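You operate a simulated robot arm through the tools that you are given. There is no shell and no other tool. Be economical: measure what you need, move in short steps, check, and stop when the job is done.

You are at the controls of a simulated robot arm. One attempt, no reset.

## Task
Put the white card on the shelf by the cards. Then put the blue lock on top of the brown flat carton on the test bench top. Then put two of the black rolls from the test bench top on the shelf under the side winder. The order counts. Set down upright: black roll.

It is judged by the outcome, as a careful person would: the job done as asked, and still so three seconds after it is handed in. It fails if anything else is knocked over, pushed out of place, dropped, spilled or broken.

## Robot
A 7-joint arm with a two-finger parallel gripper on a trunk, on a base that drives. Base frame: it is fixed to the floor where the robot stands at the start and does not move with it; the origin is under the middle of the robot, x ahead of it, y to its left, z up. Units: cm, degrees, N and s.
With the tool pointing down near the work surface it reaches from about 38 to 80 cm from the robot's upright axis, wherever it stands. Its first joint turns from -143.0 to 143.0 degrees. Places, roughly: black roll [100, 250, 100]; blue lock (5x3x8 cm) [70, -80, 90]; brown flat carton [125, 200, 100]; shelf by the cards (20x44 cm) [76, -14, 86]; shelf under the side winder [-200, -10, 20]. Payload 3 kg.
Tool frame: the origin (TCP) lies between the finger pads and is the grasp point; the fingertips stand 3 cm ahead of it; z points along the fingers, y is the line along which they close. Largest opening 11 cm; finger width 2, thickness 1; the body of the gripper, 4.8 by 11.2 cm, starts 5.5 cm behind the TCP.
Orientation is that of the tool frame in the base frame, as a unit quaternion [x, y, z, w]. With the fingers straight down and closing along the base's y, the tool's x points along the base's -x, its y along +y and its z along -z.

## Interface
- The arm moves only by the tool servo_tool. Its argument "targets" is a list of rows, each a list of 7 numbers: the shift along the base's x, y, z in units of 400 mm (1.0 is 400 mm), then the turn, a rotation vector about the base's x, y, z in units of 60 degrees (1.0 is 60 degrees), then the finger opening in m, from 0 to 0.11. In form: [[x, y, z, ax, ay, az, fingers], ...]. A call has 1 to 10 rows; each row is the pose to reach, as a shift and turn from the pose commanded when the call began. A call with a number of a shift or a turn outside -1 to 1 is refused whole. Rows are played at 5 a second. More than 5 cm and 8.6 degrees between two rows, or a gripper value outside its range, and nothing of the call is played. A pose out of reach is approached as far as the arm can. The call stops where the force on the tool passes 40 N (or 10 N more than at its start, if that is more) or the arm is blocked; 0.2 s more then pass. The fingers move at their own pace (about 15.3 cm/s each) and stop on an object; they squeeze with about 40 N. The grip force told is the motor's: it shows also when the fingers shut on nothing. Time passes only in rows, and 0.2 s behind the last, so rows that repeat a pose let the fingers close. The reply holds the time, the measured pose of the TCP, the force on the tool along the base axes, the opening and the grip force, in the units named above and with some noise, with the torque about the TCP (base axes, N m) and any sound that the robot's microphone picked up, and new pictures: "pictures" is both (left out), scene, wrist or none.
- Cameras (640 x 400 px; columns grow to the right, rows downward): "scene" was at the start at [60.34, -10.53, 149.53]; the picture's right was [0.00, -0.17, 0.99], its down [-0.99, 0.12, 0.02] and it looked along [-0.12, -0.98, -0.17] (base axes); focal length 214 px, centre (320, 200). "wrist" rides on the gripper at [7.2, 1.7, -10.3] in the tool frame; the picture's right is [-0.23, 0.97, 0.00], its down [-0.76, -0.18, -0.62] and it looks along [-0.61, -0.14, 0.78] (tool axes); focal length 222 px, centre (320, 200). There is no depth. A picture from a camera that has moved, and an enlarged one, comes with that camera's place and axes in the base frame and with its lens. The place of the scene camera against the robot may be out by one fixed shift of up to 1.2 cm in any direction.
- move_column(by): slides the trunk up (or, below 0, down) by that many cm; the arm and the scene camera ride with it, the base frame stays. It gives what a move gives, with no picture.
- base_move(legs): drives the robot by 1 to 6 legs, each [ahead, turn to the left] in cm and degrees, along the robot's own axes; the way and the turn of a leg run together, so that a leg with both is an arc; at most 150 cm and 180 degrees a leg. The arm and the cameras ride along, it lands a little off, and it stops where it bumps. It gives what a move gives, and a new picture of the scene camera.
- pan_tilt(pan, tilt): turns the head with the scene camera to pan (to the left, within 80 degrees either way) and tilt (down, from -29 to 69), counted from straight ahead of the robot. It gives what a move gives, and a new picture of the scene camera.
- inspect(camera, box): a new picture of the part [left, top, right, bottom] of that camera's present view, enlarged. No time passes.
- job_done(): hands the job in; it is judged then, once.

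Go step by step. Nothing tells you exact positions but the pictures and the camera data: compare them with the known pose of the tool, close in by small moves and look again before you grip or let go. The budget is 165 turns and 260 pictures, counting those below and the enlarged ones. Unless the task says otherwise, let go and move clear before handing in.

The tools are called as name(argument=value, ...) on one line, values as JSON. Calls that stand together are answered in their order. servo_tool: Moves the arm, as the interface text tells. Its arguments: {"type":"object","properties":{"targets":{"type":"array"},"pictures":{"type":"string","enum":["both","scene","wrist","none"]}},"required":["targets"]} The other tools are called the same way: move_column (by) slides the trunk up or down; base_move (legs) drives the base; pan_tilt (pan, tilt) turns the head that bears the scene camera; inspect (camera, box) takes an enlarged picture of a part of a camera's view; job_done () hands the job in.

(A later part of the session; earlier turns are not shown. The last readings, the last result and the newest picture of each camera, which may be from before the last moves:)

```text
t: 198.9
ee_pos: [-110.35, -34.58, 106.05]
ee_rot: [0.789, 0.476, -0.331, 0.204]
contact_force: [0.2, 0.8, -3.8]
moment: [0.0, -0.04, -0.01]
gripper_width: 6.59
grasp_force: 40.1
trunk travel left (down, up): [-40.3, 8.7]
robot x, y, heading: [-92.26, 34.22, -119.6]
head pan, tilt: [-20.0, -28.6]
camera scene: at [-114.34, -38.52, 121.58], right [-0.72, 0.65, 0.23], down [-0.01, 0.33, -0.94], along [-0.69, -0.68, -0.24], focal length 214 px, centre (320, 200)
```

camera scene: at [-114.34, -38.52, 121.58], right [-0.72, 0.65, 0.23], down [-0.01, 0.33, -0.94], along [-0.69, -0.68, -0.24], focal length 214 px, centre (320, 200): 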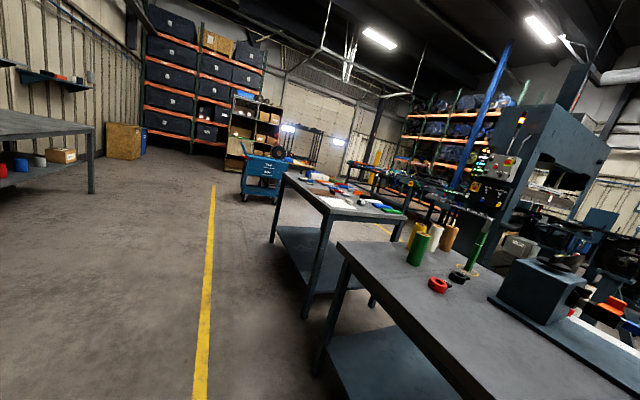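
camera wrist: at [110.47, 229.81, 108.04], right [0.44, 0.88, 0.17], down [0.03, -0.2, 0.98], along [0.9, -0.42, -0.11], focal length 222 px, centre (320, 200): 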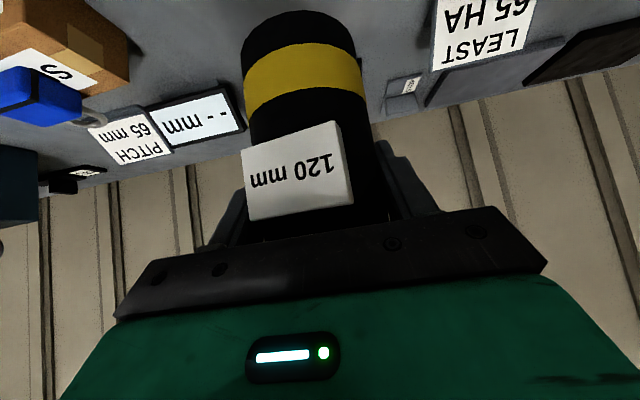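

Arrived. Turning to face the side-winder bench.

base_move(legs=[[0, -52]])

pan_tilt(pan=0, tilt=-5)

```text
t: 201.8
ee_pos: [-157.78, 6.65, 106.04]
ee_rot: [0.918, 0.081, -0.387, 0.038]
contact_force: [-0.4, 0.5, -4.1]
moment: [-0.02, -0.02, 0.0]
gripper_width: 6.6
grasp_force: 39.8
trunk travel left (down, up): [-40.3, 8.7]
robot x, y, heading: [-91.39, 29.86, -171.4]
head pan, tilt: [-20.0, -28.6]
camera scene: at [-163.02, 8.0, 121.63], right [0.08, 0.97, 0.23], down [0.26, 0.21, -0.94], along [-0.96, 0.13, -0.24], focal length 214 px, centre (320, 200)
```

scene: 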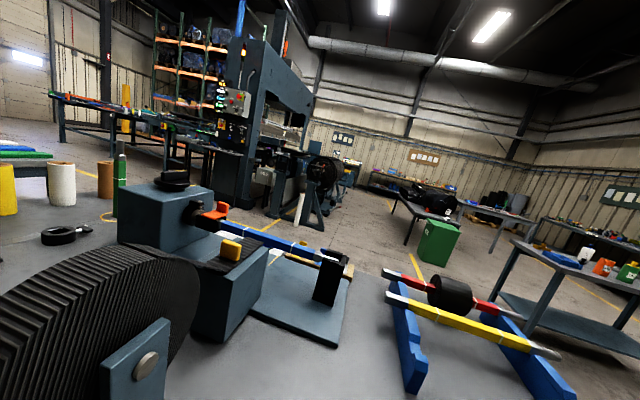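

```text
t: 202.6
ee_pos: [-157.9, 6.67, 106.14]
ee_rot: [0.918, 0.08, -0.386, 0.037]
contact_force: [-0.2, 0.1, -4.1]
moment: [-0.02, -0.01, 0.03]
gripper_width: 6.61
grasp_force: 40.3
trunk travel left (down, up): [-40.3, 8.7]
robot x, y, heading: [-91.77, 29.56, -171.6]
head pan, tilt: [0.0, -5.0]
camera scene: at [-162.13, 5.83, 117.67], right [-0.18, 0.98, -0.01], down [0.62, 0.11, -0.77], along [-0.76, -0.14, -0.63], focal length 214 px, centre (320, 200)
```

scene: 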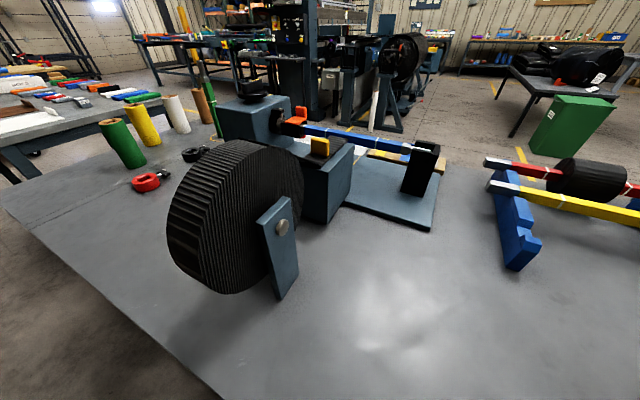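

The bench front is at f≈-156 (all benches share the −17° yaw), with the winder's wheel near its front edge. I'll shift along the bench and away from it before facing it squarely.

base_move(legs=[[0, 83], [63, 0], [0, -108.5]])

move_column(by=-40)

pan_tilt(pan=0, tilt=-20)

```text
t: 206.0
ee_pos: [-91.03, -40.87, 105.97]
ee_rot: [0.701, 0.6, -0.292, 0.253]
contact_force: [2.2, -0.5, -4.6]
moment: [0.0, 0.04, -0.06]
gripper_width: 6.59
grasp_force: 39.7
trunk travel left (down, up): [-40.3, 8.7]
robot x, y, heading: [-97.47, 31.09, -99.0]
head pan, tilt: [0.0, -5.0]
stopped in leg 1: the robot was blocked; the commanded pose is now the measured one
camera scene: at [-91.1, -45.99, 117.63], right [-0.99, 0.15, 0.0], down [0.1, 0.63, -0.77], along [-0.11, -0.76, -0.64], focal length 214 px, centre (320, 200)
```

scene: 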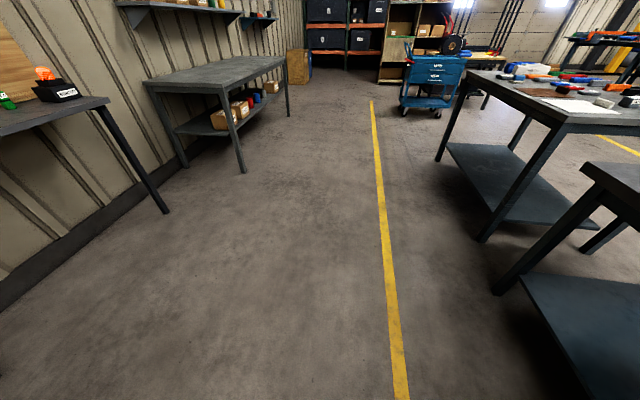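

```text
t: 209.8
ee_pos: [-91.15, -40.8, 66.05]
ee_rot: [0.7, 0.599, -0.293, 0.254]
contact_force: [-1.0, 0.0, -4.4]
moment: [0.02, 0.0, 0.0]
gripper_width: 6.59
grasp_force: 40.1
trunk travel left (down, up): [-0.3, 48.7]
robot x, y, heading: [-97.45, 30.8, -98.9]
head pan, tilt: [0.0, -5.0]
```

```text
t: 210.6
ee_pos: [-91.2, -40.88, 66.16]
ee_rot: [0.701, 0.599, -0.292, 0.254]
contact_force: [-0.8, 0.6, -4.5]
moment: [0.03, -0.03, 0.01]
gripper_width: 6.58
grasp_force: 40.2
trunk travel left (down, up): [-0.3, 48.7]
robot x, y, heading: [-98.1, 30.77, -99.2]
head pan, tilt: [0.0, -20.0]
camera scene: at [-91.37, -46.61, 80.01], right [-0.99, 0.15, -0.01], down [0.07, 0.41, -0.91], along [-0.14, -0.9, -0.41], focal length 214 px, centre (320, 200)
```

scene: 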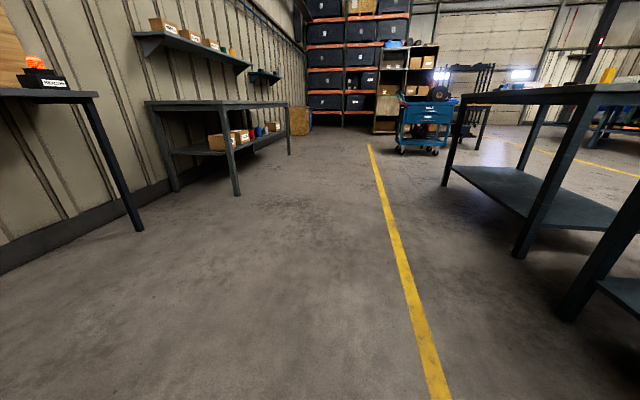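

Trunk is down and the turn stopped early again; I'll use smaller turns. Driving along the bench and angling away, then facing it.

base_move(legs=[[0, 25], [65, 0], [0, -61], [0, -62]])

```text
t: 218.4
ee_pos: [-116.3, -93.48, 66.25]
ee_rot: [0.85, 0.358, -0.355, 0.153]
contact_force: [0.6, 0.3, -4.2]
moment: [0.03, 0.01, -0.02]
gripper_width: 6.59
grasp_force: 40.4
trunk travel left (down, up): [-0.3, 48.7]
robot x, y, heading: [-75.96, -35.41, -135.4]
head pan, tilt: [0.0, -20.0]
stopped in leg 3: the robot was blocked; the commanded pose is now the measured one
camera scene: at [-119.57, -97.58, 80.1], right [-0.72, 0.7, -0.01], down [0.29, 0.29, -0.91], along [-0.63, -0.65, -0.41], focal length 214 px, centre (320, 200)
```

scene: 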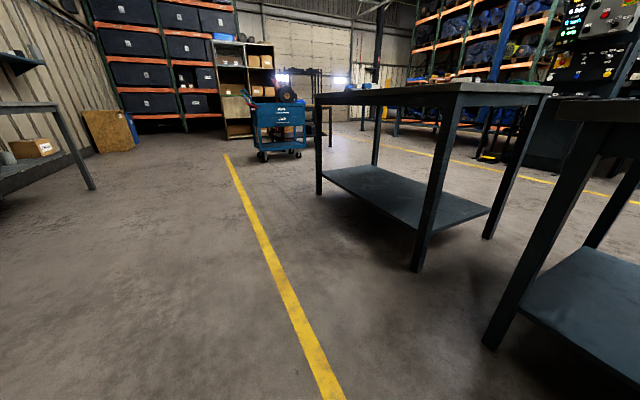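

Continuing the turn to face the bench.

base_move(legs=[[0, -61.6]])

```text
t: 221.6
ee_pos: [-146.35, -26.92, 66.27]
ee_rot: [0.913, -0.132, -0.383, -0.052]
contact_force: [0.4, -0.2, -5.3]
moment: [-0.01, -0.03, 0.0]
gripper_width: 6.56
grasp_force: 39.9
trunk travel left (down, up): [-0.3, 48.7]
robot x, y, heading: [-77.32, -40.14, 162.8]
head pan, tilt: [0.0, -20.0]
camera scene: at [-151.23, -25.13, 80.11], right [0.28, 0.96, -0.01], down [0.4, -0.12, -0.91], along [-0.87, 0.25, -0.41], focal length 214 px, centre (320, 200)
```

scene: 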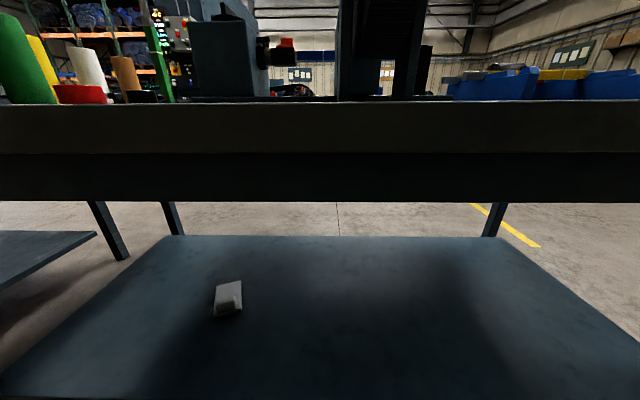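

I now face the bench squarely: lower shelf at z≈20, front edge f≈-163, clear apart from a small white box. Apron bottom is z≈71. I'll lower the roll in front of the shelf.

servo_tool(targets=[[0, 0, -0.08, 0, 0, 0, 0.05], [0, 0, -0.18, 0, 0, 0, 0.05], [0, 0, -0.28, 0, 0, 0, 0.05], [0, 0, -0.38, 0, 0, 0, 0.05], [0, 0, -0.48, 0, 0, 0, 0.05], [0, 0, -0.58, 0, 0, 0, 0.05], [0, 0, -0.68, 0, 0, 0, 0.05], [0, 0, -0.75, 0, 0, 0, 0.05], [0, 0, -0.75, 0, 0, 0, 0.05]], pictures="both")

```text
t: 223.6
ee_pos: [-146.34, -26.92, 36.17]
ee_rot: [0.913, -0.132, -0.383, -0.051]
contact_force: [-0.3, 0.7, -4.4]
moment: [0.01, -0.01, -0.01]
gripper_width: 6.56
grasp_force: 39.9
trunk travel left (down, up): [-0.3, 48.7]
robot x, y, heading: [-77.23, -40.19, 163.1]
head pan, tilt: [0.0, -20.0]
camera scene: at [-151.17, -25.15, 50.06], right [0.28, 0.96, -0.01], down [0.4, -0.12, -0.91], along [-0.87, 0.25, -0.41], focal length 214 px, centre (320, 200)
camera wrist: at [-134.81, -32.03, 38.3], right [-0.43, -0.89, 0.17], down [-0.03, 0.2, 0.98], along [-0.9, 0.41, -0.12], focal length 222 px, centre (320, 200)
```

scene: 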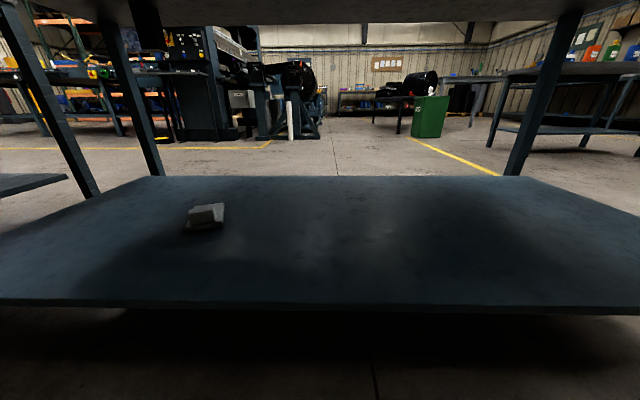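
wrist: 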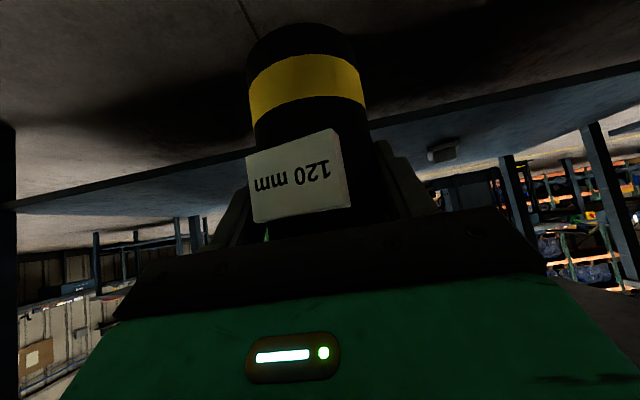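

Shelf top is z≈22, front edge f≈-161. The roll's base clears it by 6 cm, so I'll drive it in 42 cm.

base_move(legs=[[42, 0]])

servo_tool(targets=[[0, 0, -0.04, 0, 0, 0, 0.05], [0, 0, -0.08, 0, 0, 0, 0.05], [0, 0, -0.11, 0, 0, 0, 0.05], [0, 0, -0.11, 0, 0, 0, 0.05]], pictures="wrist")

```text
t: 226.2
ee_pos: [-184.83, -15.37, 35.9]
ee_rot: [0.915, -0.13, -0.378, -0.051]
contact_force: [0.2, -0.4, -4.5]
moment: [-0.01, -0.05, -0.03]
gripper_width: 6.59
grasp_force: 39.9
trunk travel left (down, up): [-0.3, 48.7]
robot x, y, heading: [-117.24, -28.18, 163.2]
head pan, tilt: [0.0, -20.0]
stopped in leg 1: the robot was blocked; the commanded pose is now the measured one
camera scene: at [-189.79, -13.58, 49.75], right [0.28, 0.96, 0.0], down [0.41, -0.12, -0.9], along [-0.87, 0.25, -0.43], focal length 214 px, centre (320, 200)
```

scene: 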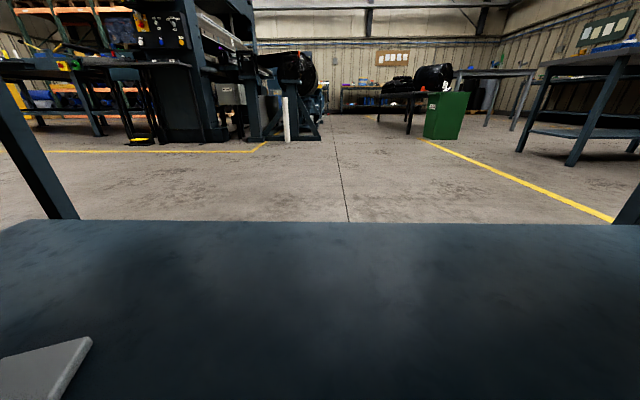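

```text
t: 227.2
ee_pos: [-185.07, -15.15, 31.13]
ee_rot: [0.917, -0.13, -0.375, -0.049]
contact_force: [-0.4, 0.6, -4.9]
moment: [-0.02, -0.05, -0.01]
gripper_width: 6.55
grasp_force: 39.8
trunk travel left (down, up): [-0.3, 48.7]
robot x, y, heading: [-117.12, -28.17, 163.2]
head pan, tilt: [0.0, -20.0]
camera wrist: at [-173.53, -20.32, 33.4], right [-0.42, -0.89, 0.16], down [-0.05, 0.2, 0.98], along [-0.9, 0.41, -0.13], focal length 222 px, centre (320, 200)
```

wrist: 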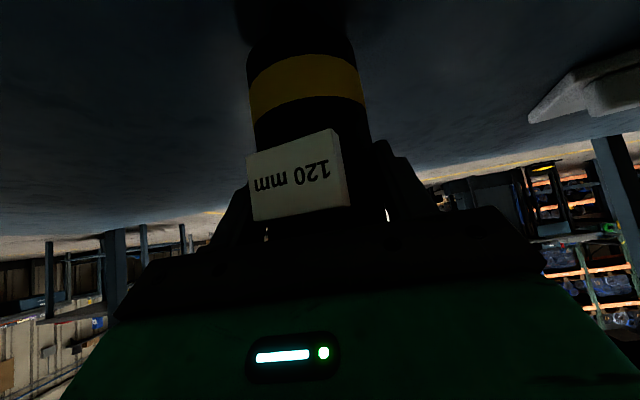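

The arm met the bench apron right at the end of that drive, so I'll ease back 4 cm to be clear.

base_move(legs=[[-4, 0]])

servo_tool(targets=[[0, 0, 0, 0, 0, 0, 0.05], [0, 0, 0, 0, 0, 0, 0.05]], pictures="wrist")

```text
t: 228.0
ee_pos: [-181.19, -16.5, 31.01]
ee_rot: [0.916, -0.13, -0.375, -0.05]
contact_force: [-0.1, -0.1, -4.4]
moment: [-0.02, -0.02, 0.01]
gripper_width: 6.56
grasp_force: 39.8
trunk travel left (down, up): [-0.3, 48.7]
robot x, y, heading: [-113.28, -29.25, 163.3]
head pan, tilt: [0.0, -20.0]
camera scene: at [-186.27, -14.66, 44.86], right [0.28, 0.96, 0.0], down [0.41, -0.12, -0.9], along [-0.87, 0.25, -0.43], focal length 214 px, centre (320, 200)
```

scene: 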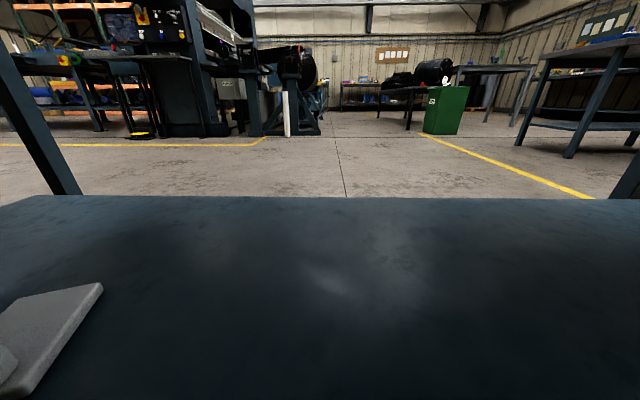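

```text
t: 228.6
ee_pos: [-181.2, -16.47, 31.07]
ee_rot: [0.916, -0.13, -0.376, -0.051]
contact_force: [0.4, 0.6, -3.8]
moment: [-0.04, 0.0, 0.01]
gripper_width: 6.57
grasp_force: 40.2
trunk travel left (down, up): [-0.3, 48.7]
robot x, y, heading: [-113.48, -29.4, 163.1]
head pan, tilt: [0.0, -20.0]
camera wrist: at [-169.66, -21.5, 33.46], right [-0.42, -0.89, 0.16], down [-0.05, 0.2, 0.98], along [-0.9, 0.41, -0.13], focal length 222 px, centre (320, 200)
```

wrist: 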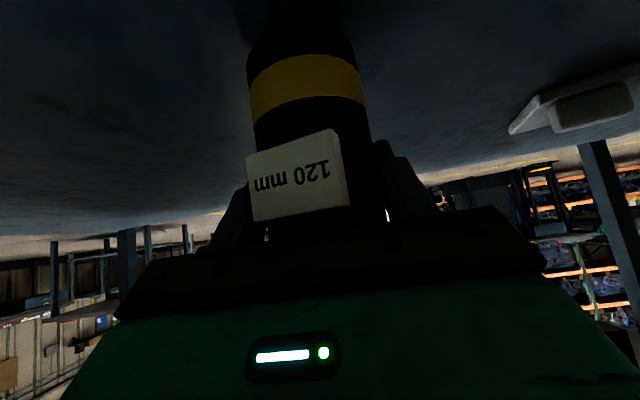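

Clear and stable; the roll is fully over the shelf (4 cm inside the front edge). Straightening 1° and lowering until it touches.

servo_tool(targets=[[0, 0, -0.01, 0.006, 0.019, 0, 0.05], [0, 0, -0.02, 0.006, 0.019, 0, 0.05], [0, 0, -0.03, 0.006, 0.019, 0, 0.05], [0, 0, -0.04, 0.006, 0.019, 0, 0.05], [0, 0, -0.05, 0.006, 0.019, 0, 0.05], [0, 0, -0.06, 0.006, 0.019, 0, 0.05], [0, 0, -0.07, 0.006, 0.019, 0, 0.05], [0, 0, -0.08, 0.006, 0.019, 0, 0.05]], pictures="wrist")

```text
t: 229.7
ee_pos: [-181.15, -16.43, 29.89]
ee_rot: [0.911, -0.128, -0.387, -0.052]
contact_force: [24.9, -5.7, 27.1]
moment: [0.1, -0.99, -0.29]
gripper_width: 6.57
grasp_force: 40.2
trunk travel left (down, up): [-0.3, 48.7]
robot x, y, heading: [-113.02, -29.44, 163.1]
head pan, tilt: [0.0, -20.0]
stopped in row 5: the force on the tool passed its limit at 48 N (the readings are from after the stop); the commanded pose is now the measured one
camera wrist: at [-169.69, -21.51, 31.92], right [-0.42, -0.89, 0.17], down [-0.03, 0.2, 0.98], along [-0.91, 0.41, -0.11], focal length 222 px, centre (320, 200)
```

wrist: 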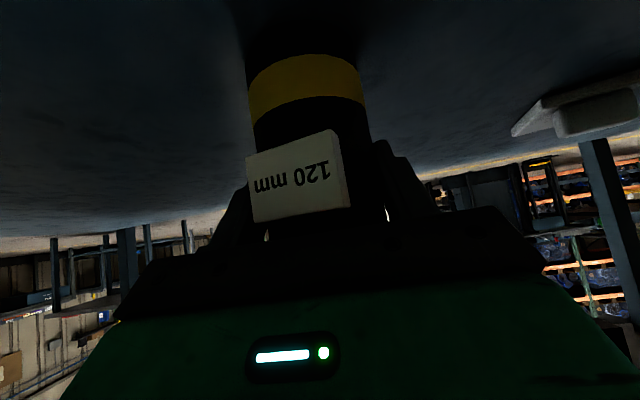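

Contact made. Easing the load, opening, and withdrawing along the tool axis.

servo_tool(targets=[[0, 0, 0.004, 0, 0, 0, 0.062], [0, 0, 0.004, 0, 0, 0, 0.075], [0, 0, 0.004, 0, 0, 0, 0.088], [0, 0, 0.004, 0, 0, 0, 0.09], [0.034, -0.01, 0.035, 0, 0, 0, 0.09], [0.07, -0.021, 0.07, 0, 0, 0, 0.09], [0.105, -0.032, 0.105, 0, 0, 0, 0.09], [0.16, -0.049, 0.16, 0, 0, 0, 0.09]], pictures="both")

```text
t: 231.5
ee_pos: [-174.79, -18.49, 36.15]
ee_rot: [0.912, -0.129, -0.385, -0.053]
contact_force: [-0.1, -0.2, 0.6]
moment: [0.01, -0.02, 0.01]
gripper_width: 9.01
grasp_force: 0.0
trunk travel left (down, up): [-0.3, 48.7]
robot x, y, heading: [-113.31, -29.54, 163.1]
head pan, tilt: [0.0, -20.0]
camera scene: at [-179.64, -16.7, 50.08], right [0.28, 0.96, 0.0], down [0.39, -0.12, -0.91], along [-0.88, 0.25, -0.41], focal length 214 px, centre (320, 200)
camera wrist: at [-163.31, -23.46, 38.19], right [-0.42, -0.89, 0.17], down [-0.03, 0.2, 0.98], along [-0.91, 0.41, -0.11], focal length 222 px, centre (320, 200)
```

scene: 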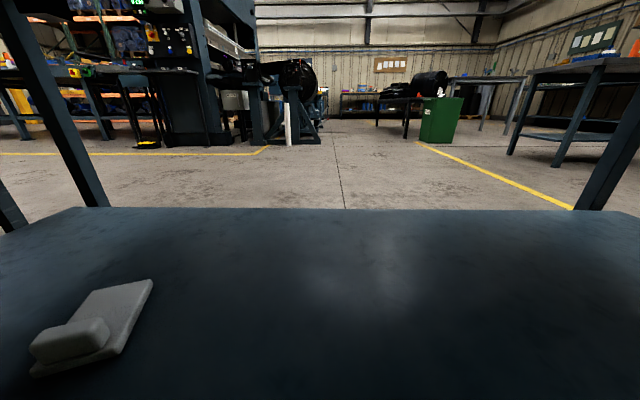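
wrist: 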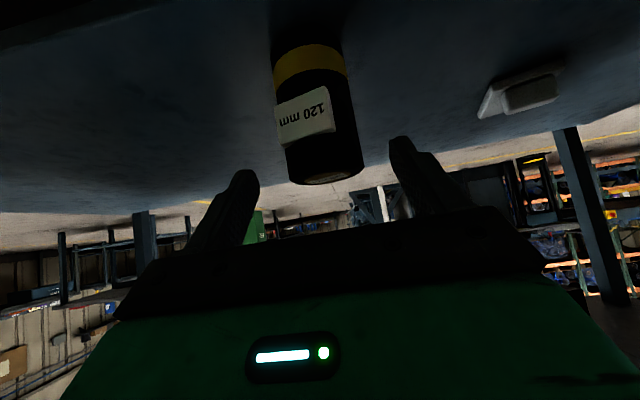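

Roll 1 stands upright on the shelf. Backing out, raising trunk and arm, and returning for the second roll.

base_move(legs=[[-42, 0]])

move_column(by=48)

servo_tool(targets=[[0, 0, 0.1, 0, 0, 0, 0.09], [0, 0, 0.2, 0, 0, 0, 0.09], [0, 0, 0.3, 0, 0, 0, 0.09], [0, 0, 0.4, 0, 0, 0, 0.09], [0, 0, 0.5, 0, 0, 0, 0.09], [0, 0, 0.6, 0, 0, 0, 0.09], [0, 0, 0.7, 0, 0, 0, 0.09], [0, 0, 0.8, 0, 0, 0, 0.09]], pictures="none")

base_move(legs=[[0, -47], [0, -47]])

```text
t: 234.1
ee_pos: [-134.75, -30.15, 36.23]
ee_rot: [0.912, -0.132, -0.386, -0.054]
contact_force: [-1.2, -0.1, -0.2]
moment: [0.02, -0.02, 0.0]
gripper_width: 9.0
grasp_force: 0.1
trunk travel left (down, up): [-0.3, 48.7]
robot x, y, heading: [-73.25, -41.51, 162.8]
head pan, tilt: [0.0, -20.0]
camera scene: at [-139.6, -28.59, 50.09], right [0.28, 0.96, 0.0], down [0.39, -0.12, -0.91], along [-0.88, 0.25, -0.41], focal length 214 px, centre (320, 200)
```

scene: 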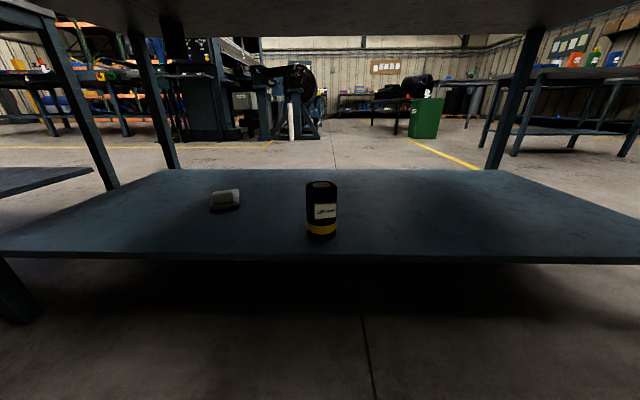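

```text
refused: 48 is not a number from -40 to 40
```

```text
t: 235.9
ee_pos: [-134.88, -30.2, 68.28]
ee_rot: [0.911, -0.132, -0.386, -0.054]
contact_force: [-0.6, -0.4, 0.0]
moment: [0.02, 0.0, -0.01]
gripper_width: 8.99
grasp_force: 0.0
trunk travel left (down, up): [-0.3, 48.7]
robot x, y, heading: [-73.05, -41.29, 162.7]
head pan, tilt: [0.0, -20.0]
```

```text
t: 240.3
ee_pos: [-65.91, 21.37, 68.33]
ee_rot: [-0.575, 0.718, 0.246, 0.304]
contact_force: [-0.6, 0.4, 0.0]
moment: [-0.01, 0.01, 0.01]
gripper_width: 8.99
grasp_force: 0.0
trunk travel left (down, up): [-0.3, 48.7]
robot x, y, heading: [-79.04, -40.0, 74.8]
head pan, tilt: [0.0, -20.0]
stopped in leg 2: the robot was blocked; the commanded pose is now the measured one
camera scene: at [-63.85, 27.05, 82.29], right [0.98, -0.22, 0.0], down [-0.09, -0.4, -0.91], along [0.2, 0.89, -0.41], focal length 214 px, centre (320, 200)
```

scene: 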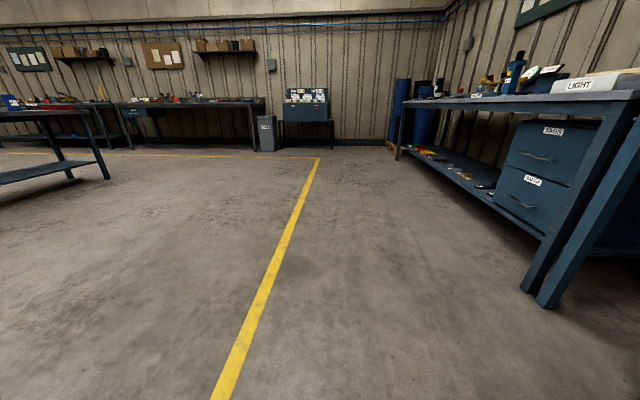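

The roll is visible standing on the shelf. Raising the trunk and driving back to the test bench.

move_column(by=40)

base_move(legs=[[0, -6.3], [120, 0], [120, 0], [80, 0]])

```text
t: 244.1
ee_pos: [-66.06, 21.42, 108.31]
ee_rot: [-0.576, 0.718, 0.246, 0.303]
contact_force: [-0.2, 0.7, 0.5]
moment: [0.02, -0.03, 0.05]
gripper_width: 8.98
grasp_force: 0.1
trunk travel left (down, up): [-40.3, 8.7]
robot x, y, heading: [-79.4, -39.54, 74.7]
head pan, tilt: [0.0, -20.0]
```

```text
t: 260.4
ee_pos: [57.58, 318.84, 108.27]
ee_rot: [-0.537, 0.748, 0.23, 0.316]
contact_force: [0.1, -1.0, 0.6]
moment: [0.03, 0.0, -0.01]
gripper_width: 8.97
grasp_force: 0.1
trunk travel left (down, up): [-40.3, 8.7]
robot x, y, heading: [37.76, 259.25, 68.6]
head pan, tilt: [0.0, -20.0]
camera scene: at [60.27, 324.3, 122.27], right [0.95, -0.32, 0.0], down [-0.13, -0.38, -0.91], along [0.29, 0.87, -0.41], focal length 214 px, centre (320, 200)
```

scene: 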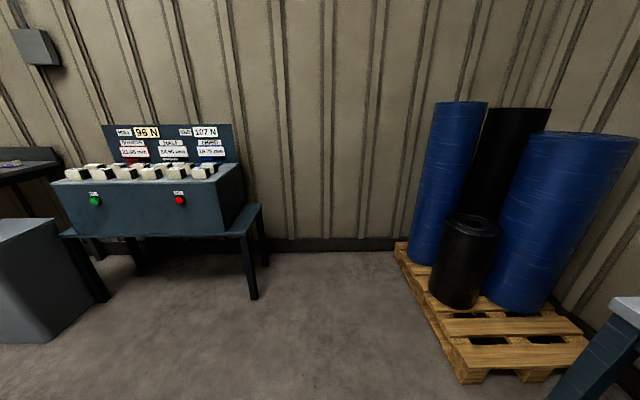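

In position beside the test bench. Raising a bit and turning to face the bench in two legs.

move_column(by=8)

base_move(legs=[[0, -43], [0, -43]])

pan_tilt(pan=0, tilt=15)

```text
t: 261.5
ee_pos: [57.55, 318.8, 116.39]
ee_rot: [-0.537, 0.748, 0.229, 0.316]
contact_force: [0.3, -0.1, -0.6]
moment: [0.0, -0.02, 0.02]
gripper_width: 9.04
grasp_force: 0.1
trunk travel left (down, up): [-48.3, 0.7]
robot x, y, heading: [37.91, 259.43, 68.6]
head pan, tilt: [0.0, -20.0]
```

```text
t: 266.0
ee_pos: [99.73, 245.51, 116.56]
ee_rot: [0.103, 0.914, -0.042, 0.39]
contact_force: [-0.1, -0.3, -0.1]
moment: [0.02, 0.0, -0.01]
gripper_width: 9.03
grasp_force: 0.0
trunk travel left (down, up): [-48.3, 0.7]
robot x, y, heading: [40.5, 264.99, -17.3]
head pan, tilt: [0.0, -20.0]
stopped in leg 2: the robot was blocked; the commanded pose is now the measured one
camera scene: at [106.22, 244.31, 130.48], right [-0.22, -0.98, 0.0], down [-0.39, 0.09, -0.91], along [0.89, -0.2, -0.41], focal length 214 px, centre (320, 200)
```

scene: 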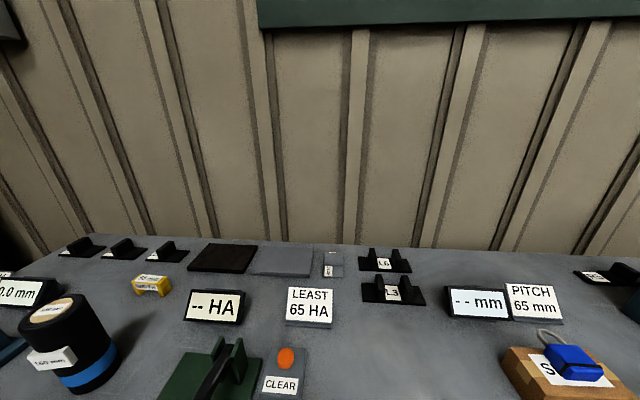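

```text
t: 267.0
ee_pos: [99.83, 245.68, 116.54]
ee_rot: [0.103, 0.915, -0.042, 0.388]
contact_force: [0.7, 0.1, -0.1]
moment: [0.01, 0.0, -0.01]
gripper_width: 8.99
grasp_force: 0.0
trunk travel left (down, up): [-48.3, 0.7]
robot x, y, heading: [39.98, 264.73, -17.1]
head pan, tilt: [0.0, 15.0]
camera scene: at [103.87, 244.93, 125.39], right [-0.22, -0.98, 0.0], down [-0.83, 0.19, -0.52], along [0.5, -0.11, -0.86], focal length 214 px, centre (320, 200)
```

scene: 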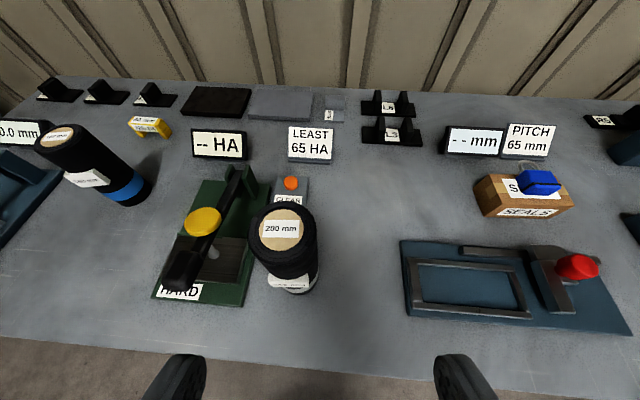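

The grey-banded 200 mm roll (top centre ≈[112.8,246.7,105.7]) has room around it. Driving 10 cm closer and moving to a tilted pre-grasp.

base_move(legs=[[10, 0]])

servo_tool(targets=[[-0.05, 0.05, 0, 0, 0, 0, 0.09], [-0.1, 0.1, -0.02, 0, 0, 0, 0.09], [-0.1425, 0.1475, -0.08, 0, 0, 0, 0.09], [-0.1425, 0.1475, -0.1475, 0, 0, 0, 0.09], [-0.1425, 0.1475, -0.1475, 0, 0, 0, 0.09]], pictures="both")

```text
t: 268.1
ee_pos: [109.57, 242.73, 116.52]
ee_rot: [0.103, 0.915, -0.042, 0.388]
contact_force: [-0.4, -0.4, -0.1]
moment: [-0.01, -0.01, 0.0]
gripper_width: 8.99
grasp_force: 0.0
trunk travel left (down, up): [-48.3, 0.7]
robot x, y, heading: [49.65, 261.87, -17.3]
head pan, tilt: [0.0, 15.0]
camera scene: at [113.56, 241.91, 125.37], right [-0.22, -0.98, 0.0], down [-0.84, 0.19, -0.52], along [0.5, -0.11, -0.86], focal length 214 px, centre (320, 200)
```

scene: 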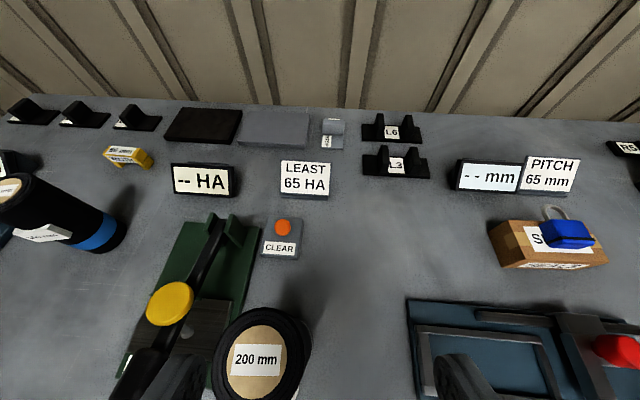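

```text
t: 269.4
ee_pos: [104.36, 248.53, 111.62]
ee_rot: [0.103, 0.915, -0.041, 0.387]
contact_force: [1.1, 0.3, 0.0]
moment: [0.02, 0.02, -0.01]
gripper_width: 9.01
grasp_force: 0.1
out of reach, approached as far as the arm can: row 4, 5
trunk travel left (down, up): [-48.3, 0.7]
robot x, y, heading: [49.5, 261.91, -16.9]
head pan, tilt: [0.0, 15.0]
camera scene: at [108.35, 247.79, 120.42], right [-0.22, -0.98, 0.0], down [-0.84, 0.19, -0.51], along [0.5, -0.11, -0.86], focal length 214 px, centre (320, 200)
camera wrist: at [92.54, 252.93, 113.61], right [0.37, 0.91, 0.17], down [0.04, -0.2, 0.98], along [0.93, -0.36, -0.11], focal length 222 px, centre (320, 200)
```

scene: 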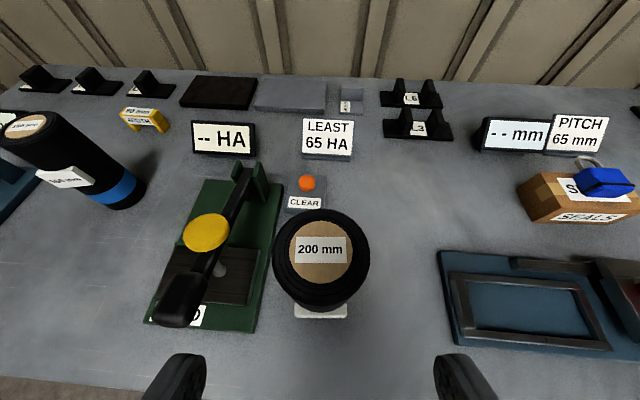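
wrist: 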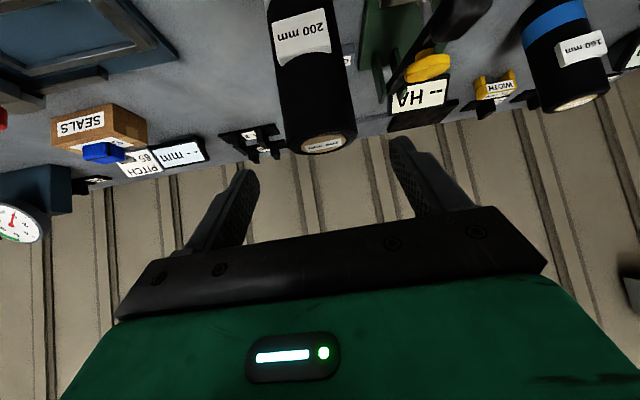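

Roll is centred laterally. Advancing along the tool axis.

servo_tool(targets=[[0.05, -0.01, -0.06, 0, 0, 0, 0.09], [0.1, -0.02, -0.12, 0, 0, 0, 0.09], [0.14, -0.029, -0.18, 0, 0, 0, 0.09], [0.14, -0.029, -0.18, 0, 0, 0, 0.09]], pictures="both")

```text
t: 270.4
ee_pos: [109.92, 247.27, 104.39]
ee_rot: [0.103, 0.915, -0.042, 0.389]
contact_force: [0.5, -0.9, -0.5]
moment: [-0.02, 0.02, -0.03]
gripper_width: 8.99
grasp_force: 0.0
trunk travel left (down, up): [-48.3, 0.7]
robot x, y, heading: [49.63, 261.46, -17.3]
head pan, tilt: [0.0, 15.0]
camera scene: at [113.99, 246.58, 113.23], right [-0.22, -0.98, 0.0], down [-0.84, 0.19, -0.52], along [0.5, -0.11, -0.86], focal length 214 px, centre (320, 200)
camera wrist: at [98.21, 251.7, 106.37], right [0.37, 0.91, 0.17], down [0.04, -0.19, 0.98], along [0.93, -0.36, -0.11], focal length 222 px, centre (320, 200)
```

scene: 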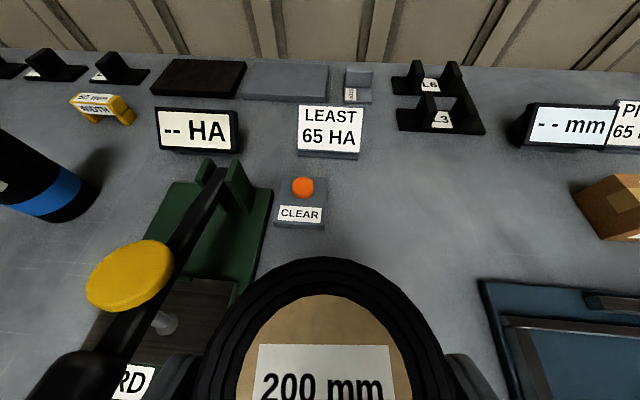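
wrist: 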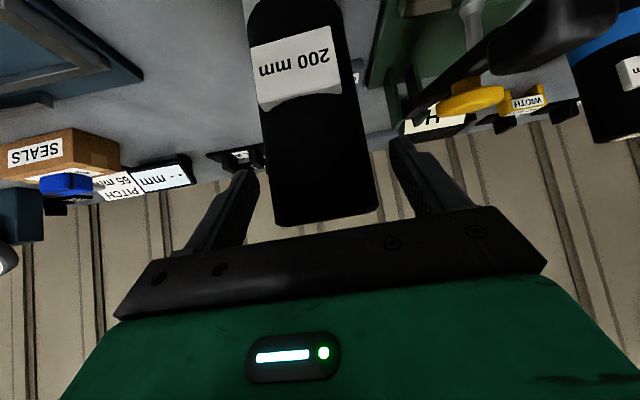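

Centred. Final 3.7 cm and close.

servo_tool(targets=[[0.02, -0.005, -0.025, 0, 0, 0, 0.09], [0.04, -0.008, -0.05, 0, 0, 0, 0.09], [0.057, -0.012, -0.075, 0, 0, 0, 0.09], [0.057, -0.012, -0.075, 0, 0, 0, 0.07], [0.057, -0.012, -0.075, 0, 0, 0, 0.05], [0.057, -0.012, -0.075, 0, 0, 0, 0.05], [0.057, -0.012, -0.075, 0, 0, 0, 0.05]], pictures="wrist")

```text
t: 271.9
ee_pos: [111.9, 246.76, 101.8]
ee_rot: [0.105, 0.913, -0.043, 0.391]
contact_force: [-5.1, -11.3, 35.5]
moment: [-2.24, -0.46, -0.33]
gripper_width: 6.75
grasp_force: 40.4
trunk travel left (down, up): [-48.3, 0.7]
robot x, y, heading: [49.65, 262.15, -17.5]
head pan, tilt: [0.0, 15.0]
camera wrist: at [100.25, 251.16, 103.63], right [0.37, 0.91, 0.17], down [0.03, -0.19, 0.98], along [0.93, -0.36, -0.1], focal length 222 px, centre (320, 200)
```

wrist: 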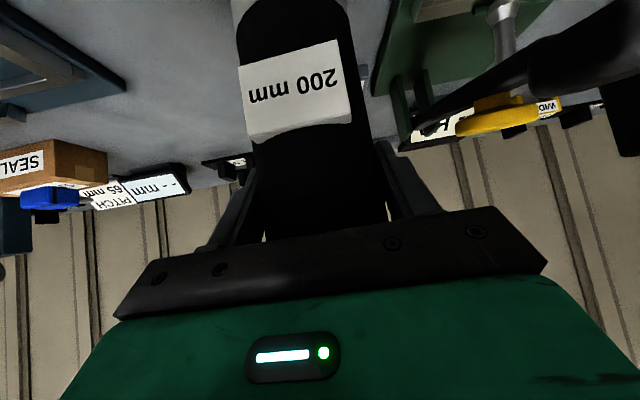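

Gripped (6.75 cm), though the palm is pressing lightly down on the roll. Lifting straight up relieves that.

servo_tool(targets=[[0, 0, 0.01, 0, 0, 0, 0.05], [0, 0, 0.03, 0, 0, 0, 0.05], [0, 0, 0.06, 0, 0, 0, 0.05], [0, 0, 0.1, 0, 0, 0, 0.05], [0, 0, 0.14, 0, 0, 0, 0.05], [0, 0, 0.14, 0, 0, 0, 0.05]], pictures="both")

```text
t: 273.4
ee_pos: [112.05, 246.89, 106.83]
ee_rot: [0.103, 0.915, -0.042, 0.387]
contact_force: [-0.3, -0.6, -7.5]
moment: [0.0, -0.03, 0.04]
gripper_width: 6.74
grasp_force: 40.3
trunk travel left (down, up): [-48.3, 0.7]
robot x, y, heading: [49.85, 262.06, -17.4]
head pan, tilt: [0.0, 15.0]
camera scene: at [116.17, 246.09, 115.8], right [-0.22, -0.98, 0.0], down [-0.84, 0.19, -0.51], along [0.5, -0.11, -0.86], focal length 214 px, centre (320, 200)
camera wrist: at [100.37, 251.21, 108.95], right [0.37, 0.91, 0.17], down [0.04, -0.2, 0.98], along [0.93, -0.35, -0.11], focal length 222 px, centre (320, 200)
```

scene: 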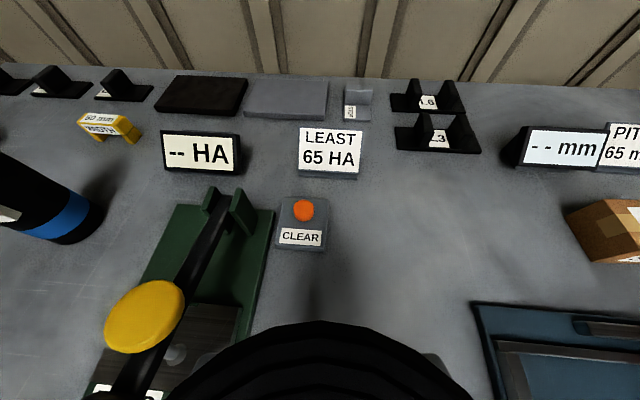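
wrist: 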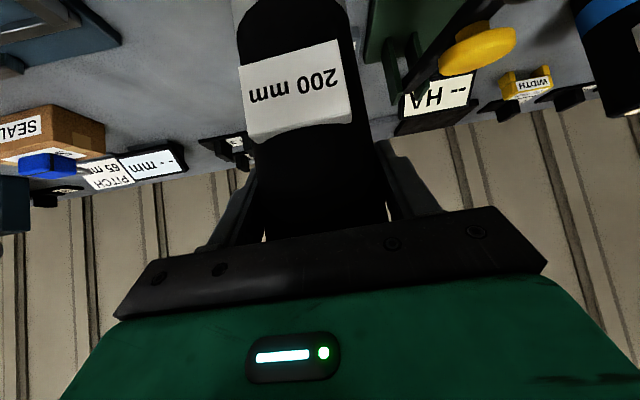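

Held upright, 0.75 kg. Raising slightly, backing out, and driving to the side winder again.

servo_tool(targets=[[0, 0, 0.05, 0, 0, 0, 0.05], [0, 0, 0.1, 0, 0, 0, 0.05], [0, 0, 0.1, 0, 0, 0, 0.05]], pictures="none")

base_move(legs=[[-35, 0], [0, -45]])

base_move(legs=[[0, -44.3]])

```text
t: 274.1
ee_pos: [112.07, 246.87, 110.93]
ee_rot: [0.103, 0.915, -0.041, 0.388]
contact_force: [-0.1, 0.4, -7.6]
moment: [0.02, 0.03, 0.02]
gripper_width: 6.75
grasp_force: 39.7
trunk travel left (down, up): [-48.3, 0.7]
robot x, y, heading: [49.96, 261.72, -17.2]
head pan, tilt: [0.0, 15.0]
```

```text
t: 277.1
ee_pos: [76.51, 252.06, 110.93]
ee_rot: [0.142, 0.91, -0.058, 0.384]
contact_force: [-0.8, -0.9, -7.6]
moment: [0.01, -0.02, 0.0]
gripper_width: 6.74
grasp_force: 39.7
trunk travel left (down, up): [-48.3, 0.7]
robot x, y, heading: [16.16, 272.56, -22.2]
head pan, tilt: [0.0, 15.0]
stopped in leg 2: the robot was blocked; the commanded pose is now the measured one
camera scene: at [80.57, 251.05, 119.76], right [-0.31, -0.95, 0.0], down [-0.82, 0.26, -0.51], along [0.49, -0.15, -0.86], focal length 214 px, centre (320, 200)
```

scene: 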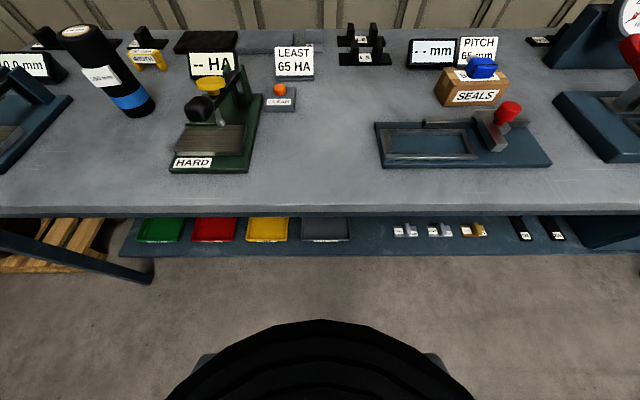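

```text
t: 279.6
ee_pos: [45.13, 215.73, 110.98]
ee_rot: [0.474, 0.79, -0.199, 0.335]
contact_force: [-0.5, -0.5, -7.2]
moment: [0.0, 0.01, -0.02]
gripper_width: 6.72
grasp_force: 40.0
trunk travel left (down, up): [-48.3, 0.7]
robot x, y, heading: [19.34, 274.44, -65.9]
head pan, tilt: [0.0, 15.0]
camera scene: at [47.51, 212.79, 119.87], right [-0.88, -0.47, 0.0], down [-0.4, 0.76, -0.51], along [0.24, -0.45, -0.86], focal length 214 px, centre (320, 200)
```

scene: 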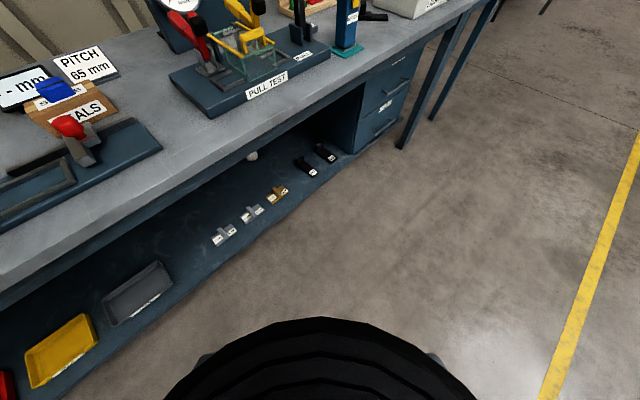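

Continuing the turn and the drive to the side winder.

base_move(legs=[[0, -41]])

base_move(legs=[[110, 0], [110, 0], [108, 0]])

```text
t: 281.9
ee_pos: [0.36, 213.13, 111.1]
ee_rot: [0.721, 0.573, -0.304, 0.243]
contact_force: [0.0, 1.5, -7.2]
moment: [0.01, 0.0, -0.01]
gripper_width: 6.73
grasp_force: 40.4
trunk travel left (down, up): [-48.3, 0.7]
robot x, y, heading: [22.18, 273.12, -106.7]
head pan, tilt: [0.0, 15.0]
camera scene: at [0.38, 209.86, 119.91], right [-0.97, 0.22, 0.0], down [0.19, 0.84, -0.51], along [-0.11, -0.5, -0.86], focal length 214 px, centre (320, 200)
```

scene: 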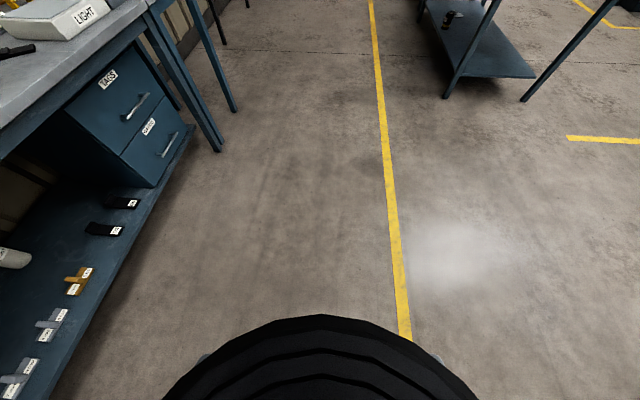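

```text
t: 298.0
ee_pos: [-96.16, -101.12, 111.03]
ee_rot: [0.724, 0.568, -0.306, 0.242]
contact_force: [0.6, 0.0, -7.0]
moment: [0.01, 0.02, 0.01]
gripper_width: 6.71
grasp_force: 40.3
trunk travel left (down, up): [-48.3, 0.7]
robot x, y, heading: [-73.16, -41.02, -107.2]
head pan, tilt: [0.0, 15.0]
camera scene: at [-96.16, -104.26, 119.95], right [-0.97, 0.23, 0.0], down [0.2, 0.83, -0.51], along [-0.12, -0.5, -0.86], focal length 214 px, centre (320, 200)
```

scene: 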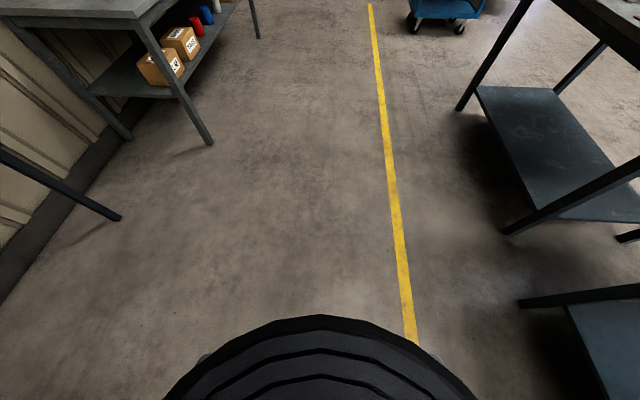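

Same staging point. Turning to face the shelf in two legs, then lowering the trunk.

base_move(legs=[[0, -45]])

base_move(legs=[[0, -44.8]])

move_column(by=-40)

move_column(by=-8)

```text
t: 300.5
ee_pos: [-131.75, -66.93, 111.12]
ee_rot: [0.887, 0.247, -0.376, 0.106]
contact_force: [0.3, 0.3, -7.3]
moment: [-0.03, 0.0, 0.02]
gripper_width: 6.74
grasp_force: 40.2
trunk travel left (down, up): [-48.3, 0.7]
robot x, y, heading: [-71.26, -44.65, -152.7]
head pan, tilt: [0.0, 15.0]
camera scene: at [-133.89, -68.65, 120.01], right [-0.52, 0.86, 0.0], down [0.74, 0.44, -0.51], along [-0.44, -0.27, -0.86], focal length 214 px, centre (320, 200)
```

scene: 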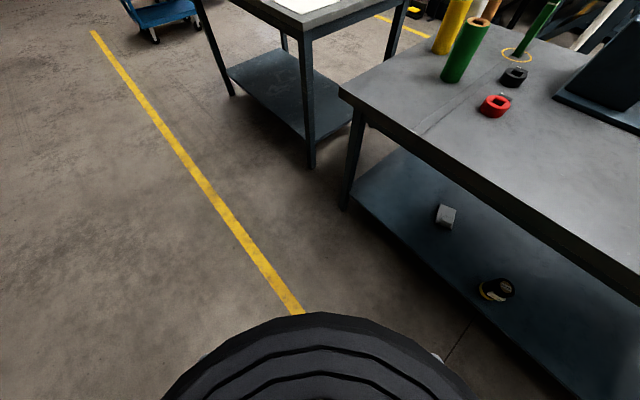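

```text
t: 303.0
ee_pos: [-129.84, -17.4, 111.06]
ee_rot: [0.913, -0.115, -0.388, -0.046]
contact_force: [0.5, 0.5, -6.8]
moment: [0.04, -0.07, 0.02]
gripper_width: 6.73
grasp_force: 40.3
trunk travel left (down, up): [-48.3, 0.7]
robot x, y, heading: [-72.73, -48.09, 162.6]
head pan, tilt: [0.0, 15.0]
camera scene: at [-132.27, -16.54, 120.05], right [0.24, 0.97, 0.0], down [0.83, -0.21, -0.51], along [-0.5, 0.12, -0.86], focal length 214 px, centre (320, 200)
```

scene: 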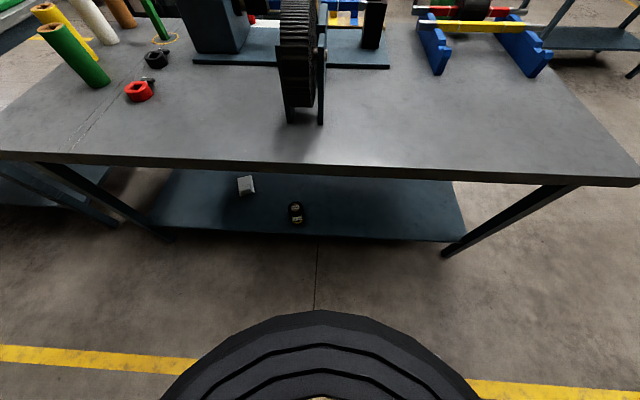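

```text
t: 306.9
ee_pos: [-129.75, -17.47, 71.28]
ee_rot: [0.913, -0.114, -0.388, -0.047]
contact_force: [0.2, 0.4, -7.5]
moment: [-0.01, -0.04, 0.0]
gripper_width: 6.75
grasp_force: 40.6
trunk travel left (down, up): [-8.3, 40.7]
robot x, y, heading: [-72.46, -48.28, 162.4]
head pan, tilt: [0.0, 15.0]
```

```text
t: 308.0
ee_pos: [-129.8, -17.54, 63.27]
ee_rot: [0.914, -0.114, -0.387, -0.047]
contact_force: [0.4, -0.8, -7.1]
moment: [0.0, -0.01, 0.01]
gripper_width: 6.75
grasp_force: 40.1
trunk travel left (down, up): [-0.3, 48.7]
robot x, y, heading: [-72.6, -48.26, 162.3]
head pan, tilt: [0.0, 15.0]
```

Roll 1 still stands on the shelf. This roll is 14 cm to its side. Extending the arm by 9 cm and lowering to insertion height.

servo_tool(targets=[[-0.03, 0.009, -0.06, 0, 0, 0, 0.05], [-0.06, 0.018, -0.13, 0, 0, 0, 0.05], [-0.09, 0.027, -0.2, 0, 0, 0, 0.05], [-0.12, 0.036, -0.27, 0, 0, 0, 0.05], [-0.15, 0.045, -0.34, 0, 0, 0, 0.05], [-0.18, 0.055, -0.42, 0, 0, 0, 0.05], [-0.215, 0.066, -0.48, 0, 0, 0, 0.05], [-0.215, 0.066, -0.5325, 0, 0, 0, 0.05], [-0.215, 0.066, -0.5325, 0, 0, 0, 0.05]], pictures="none")

base_move(legs=[[28, 0]])

pan_tilt(pan=60, tilt=0)

```text
t: 310.0
ee_pos: [-138.32, -14.81, 41.92]
ee_rot: [0.913, -0.114, -0.388, -0.047]
contact_force: [0.1, 0.6, -7.1]
moment: [-0.01, -0.05, -0.01]
gripper_width: 6.73
grasp_force: 40.0
trunk travel left (down, up): [-0.3, 48.7]
robot x, y, heading: [-72.39, -48.32, 162.6]
head pan, tilt: [0.0, 15.0]
```

```text
t: 312.0
ee_pos: [-165.15, -6.39, 41.87]
ee_rot: [0.914, -0.114, -0.386, -0.047]
contact_force: [0.6, -0.2, -7.7]
moment: [-0.02, -0.04, 0.01]
gripper_width: 6.72
grasp_force: 40.3
trunk travel left (down, up): [-0.3, 48.7]
robot x, y, heading: [-99.24, -39.86, 163.0]
head pan, tilt: [0.0, 15.0]
camera scene: at [-167.63, -5.56, 50.76], right [0.25, 0.97, 0.0], down [0.83, -0.21, -0.51], along [-0.5, 0.12, -0.86], focal length 214 px, centre (320, 200)
```

scene: 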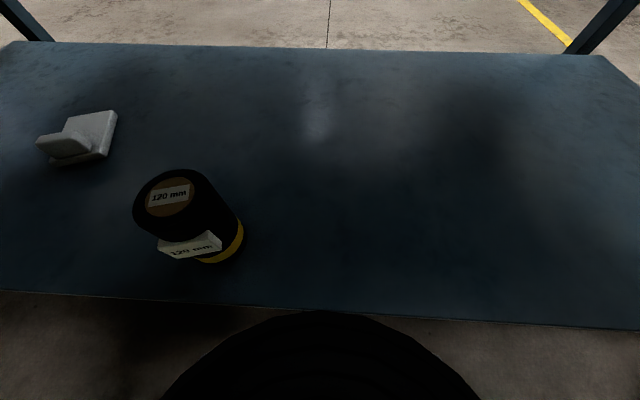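

```text
t: 313.3
ee_pos: [-165.22, -6.38, 41.87]
ee_rot: [0.914, -0.114, -0.386, -0.046]
contact_force: [0.4, 0.6, -7.5]
moment: [0.0, -0.01, 0.0]
gripper_width: 6.72
grasp_force: 39.9
trunk travel left (down, up): [-0.3, 48.7]
robot x, y, heading: [-99.82, -39.69, 162.7]
head pan, tilt: [60.0, 0.0]
camera scene: at [-167.8, -13.53, 55.94], right [-0.48, 0.64, -0.6], down [0.67, -0.17, -0.72], along [-0.56, -0.75, -0.35], focal length 214 px, centre (320, 200)
```

scene: 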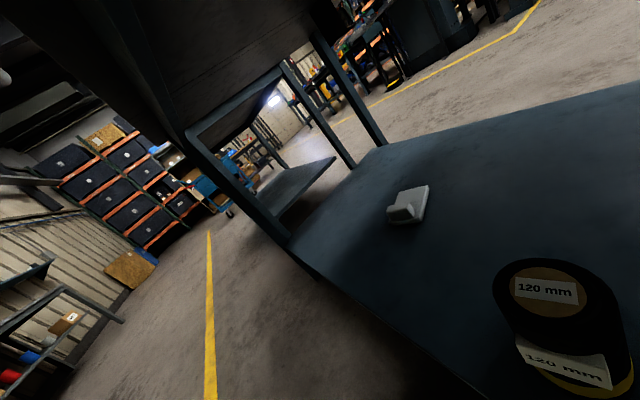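

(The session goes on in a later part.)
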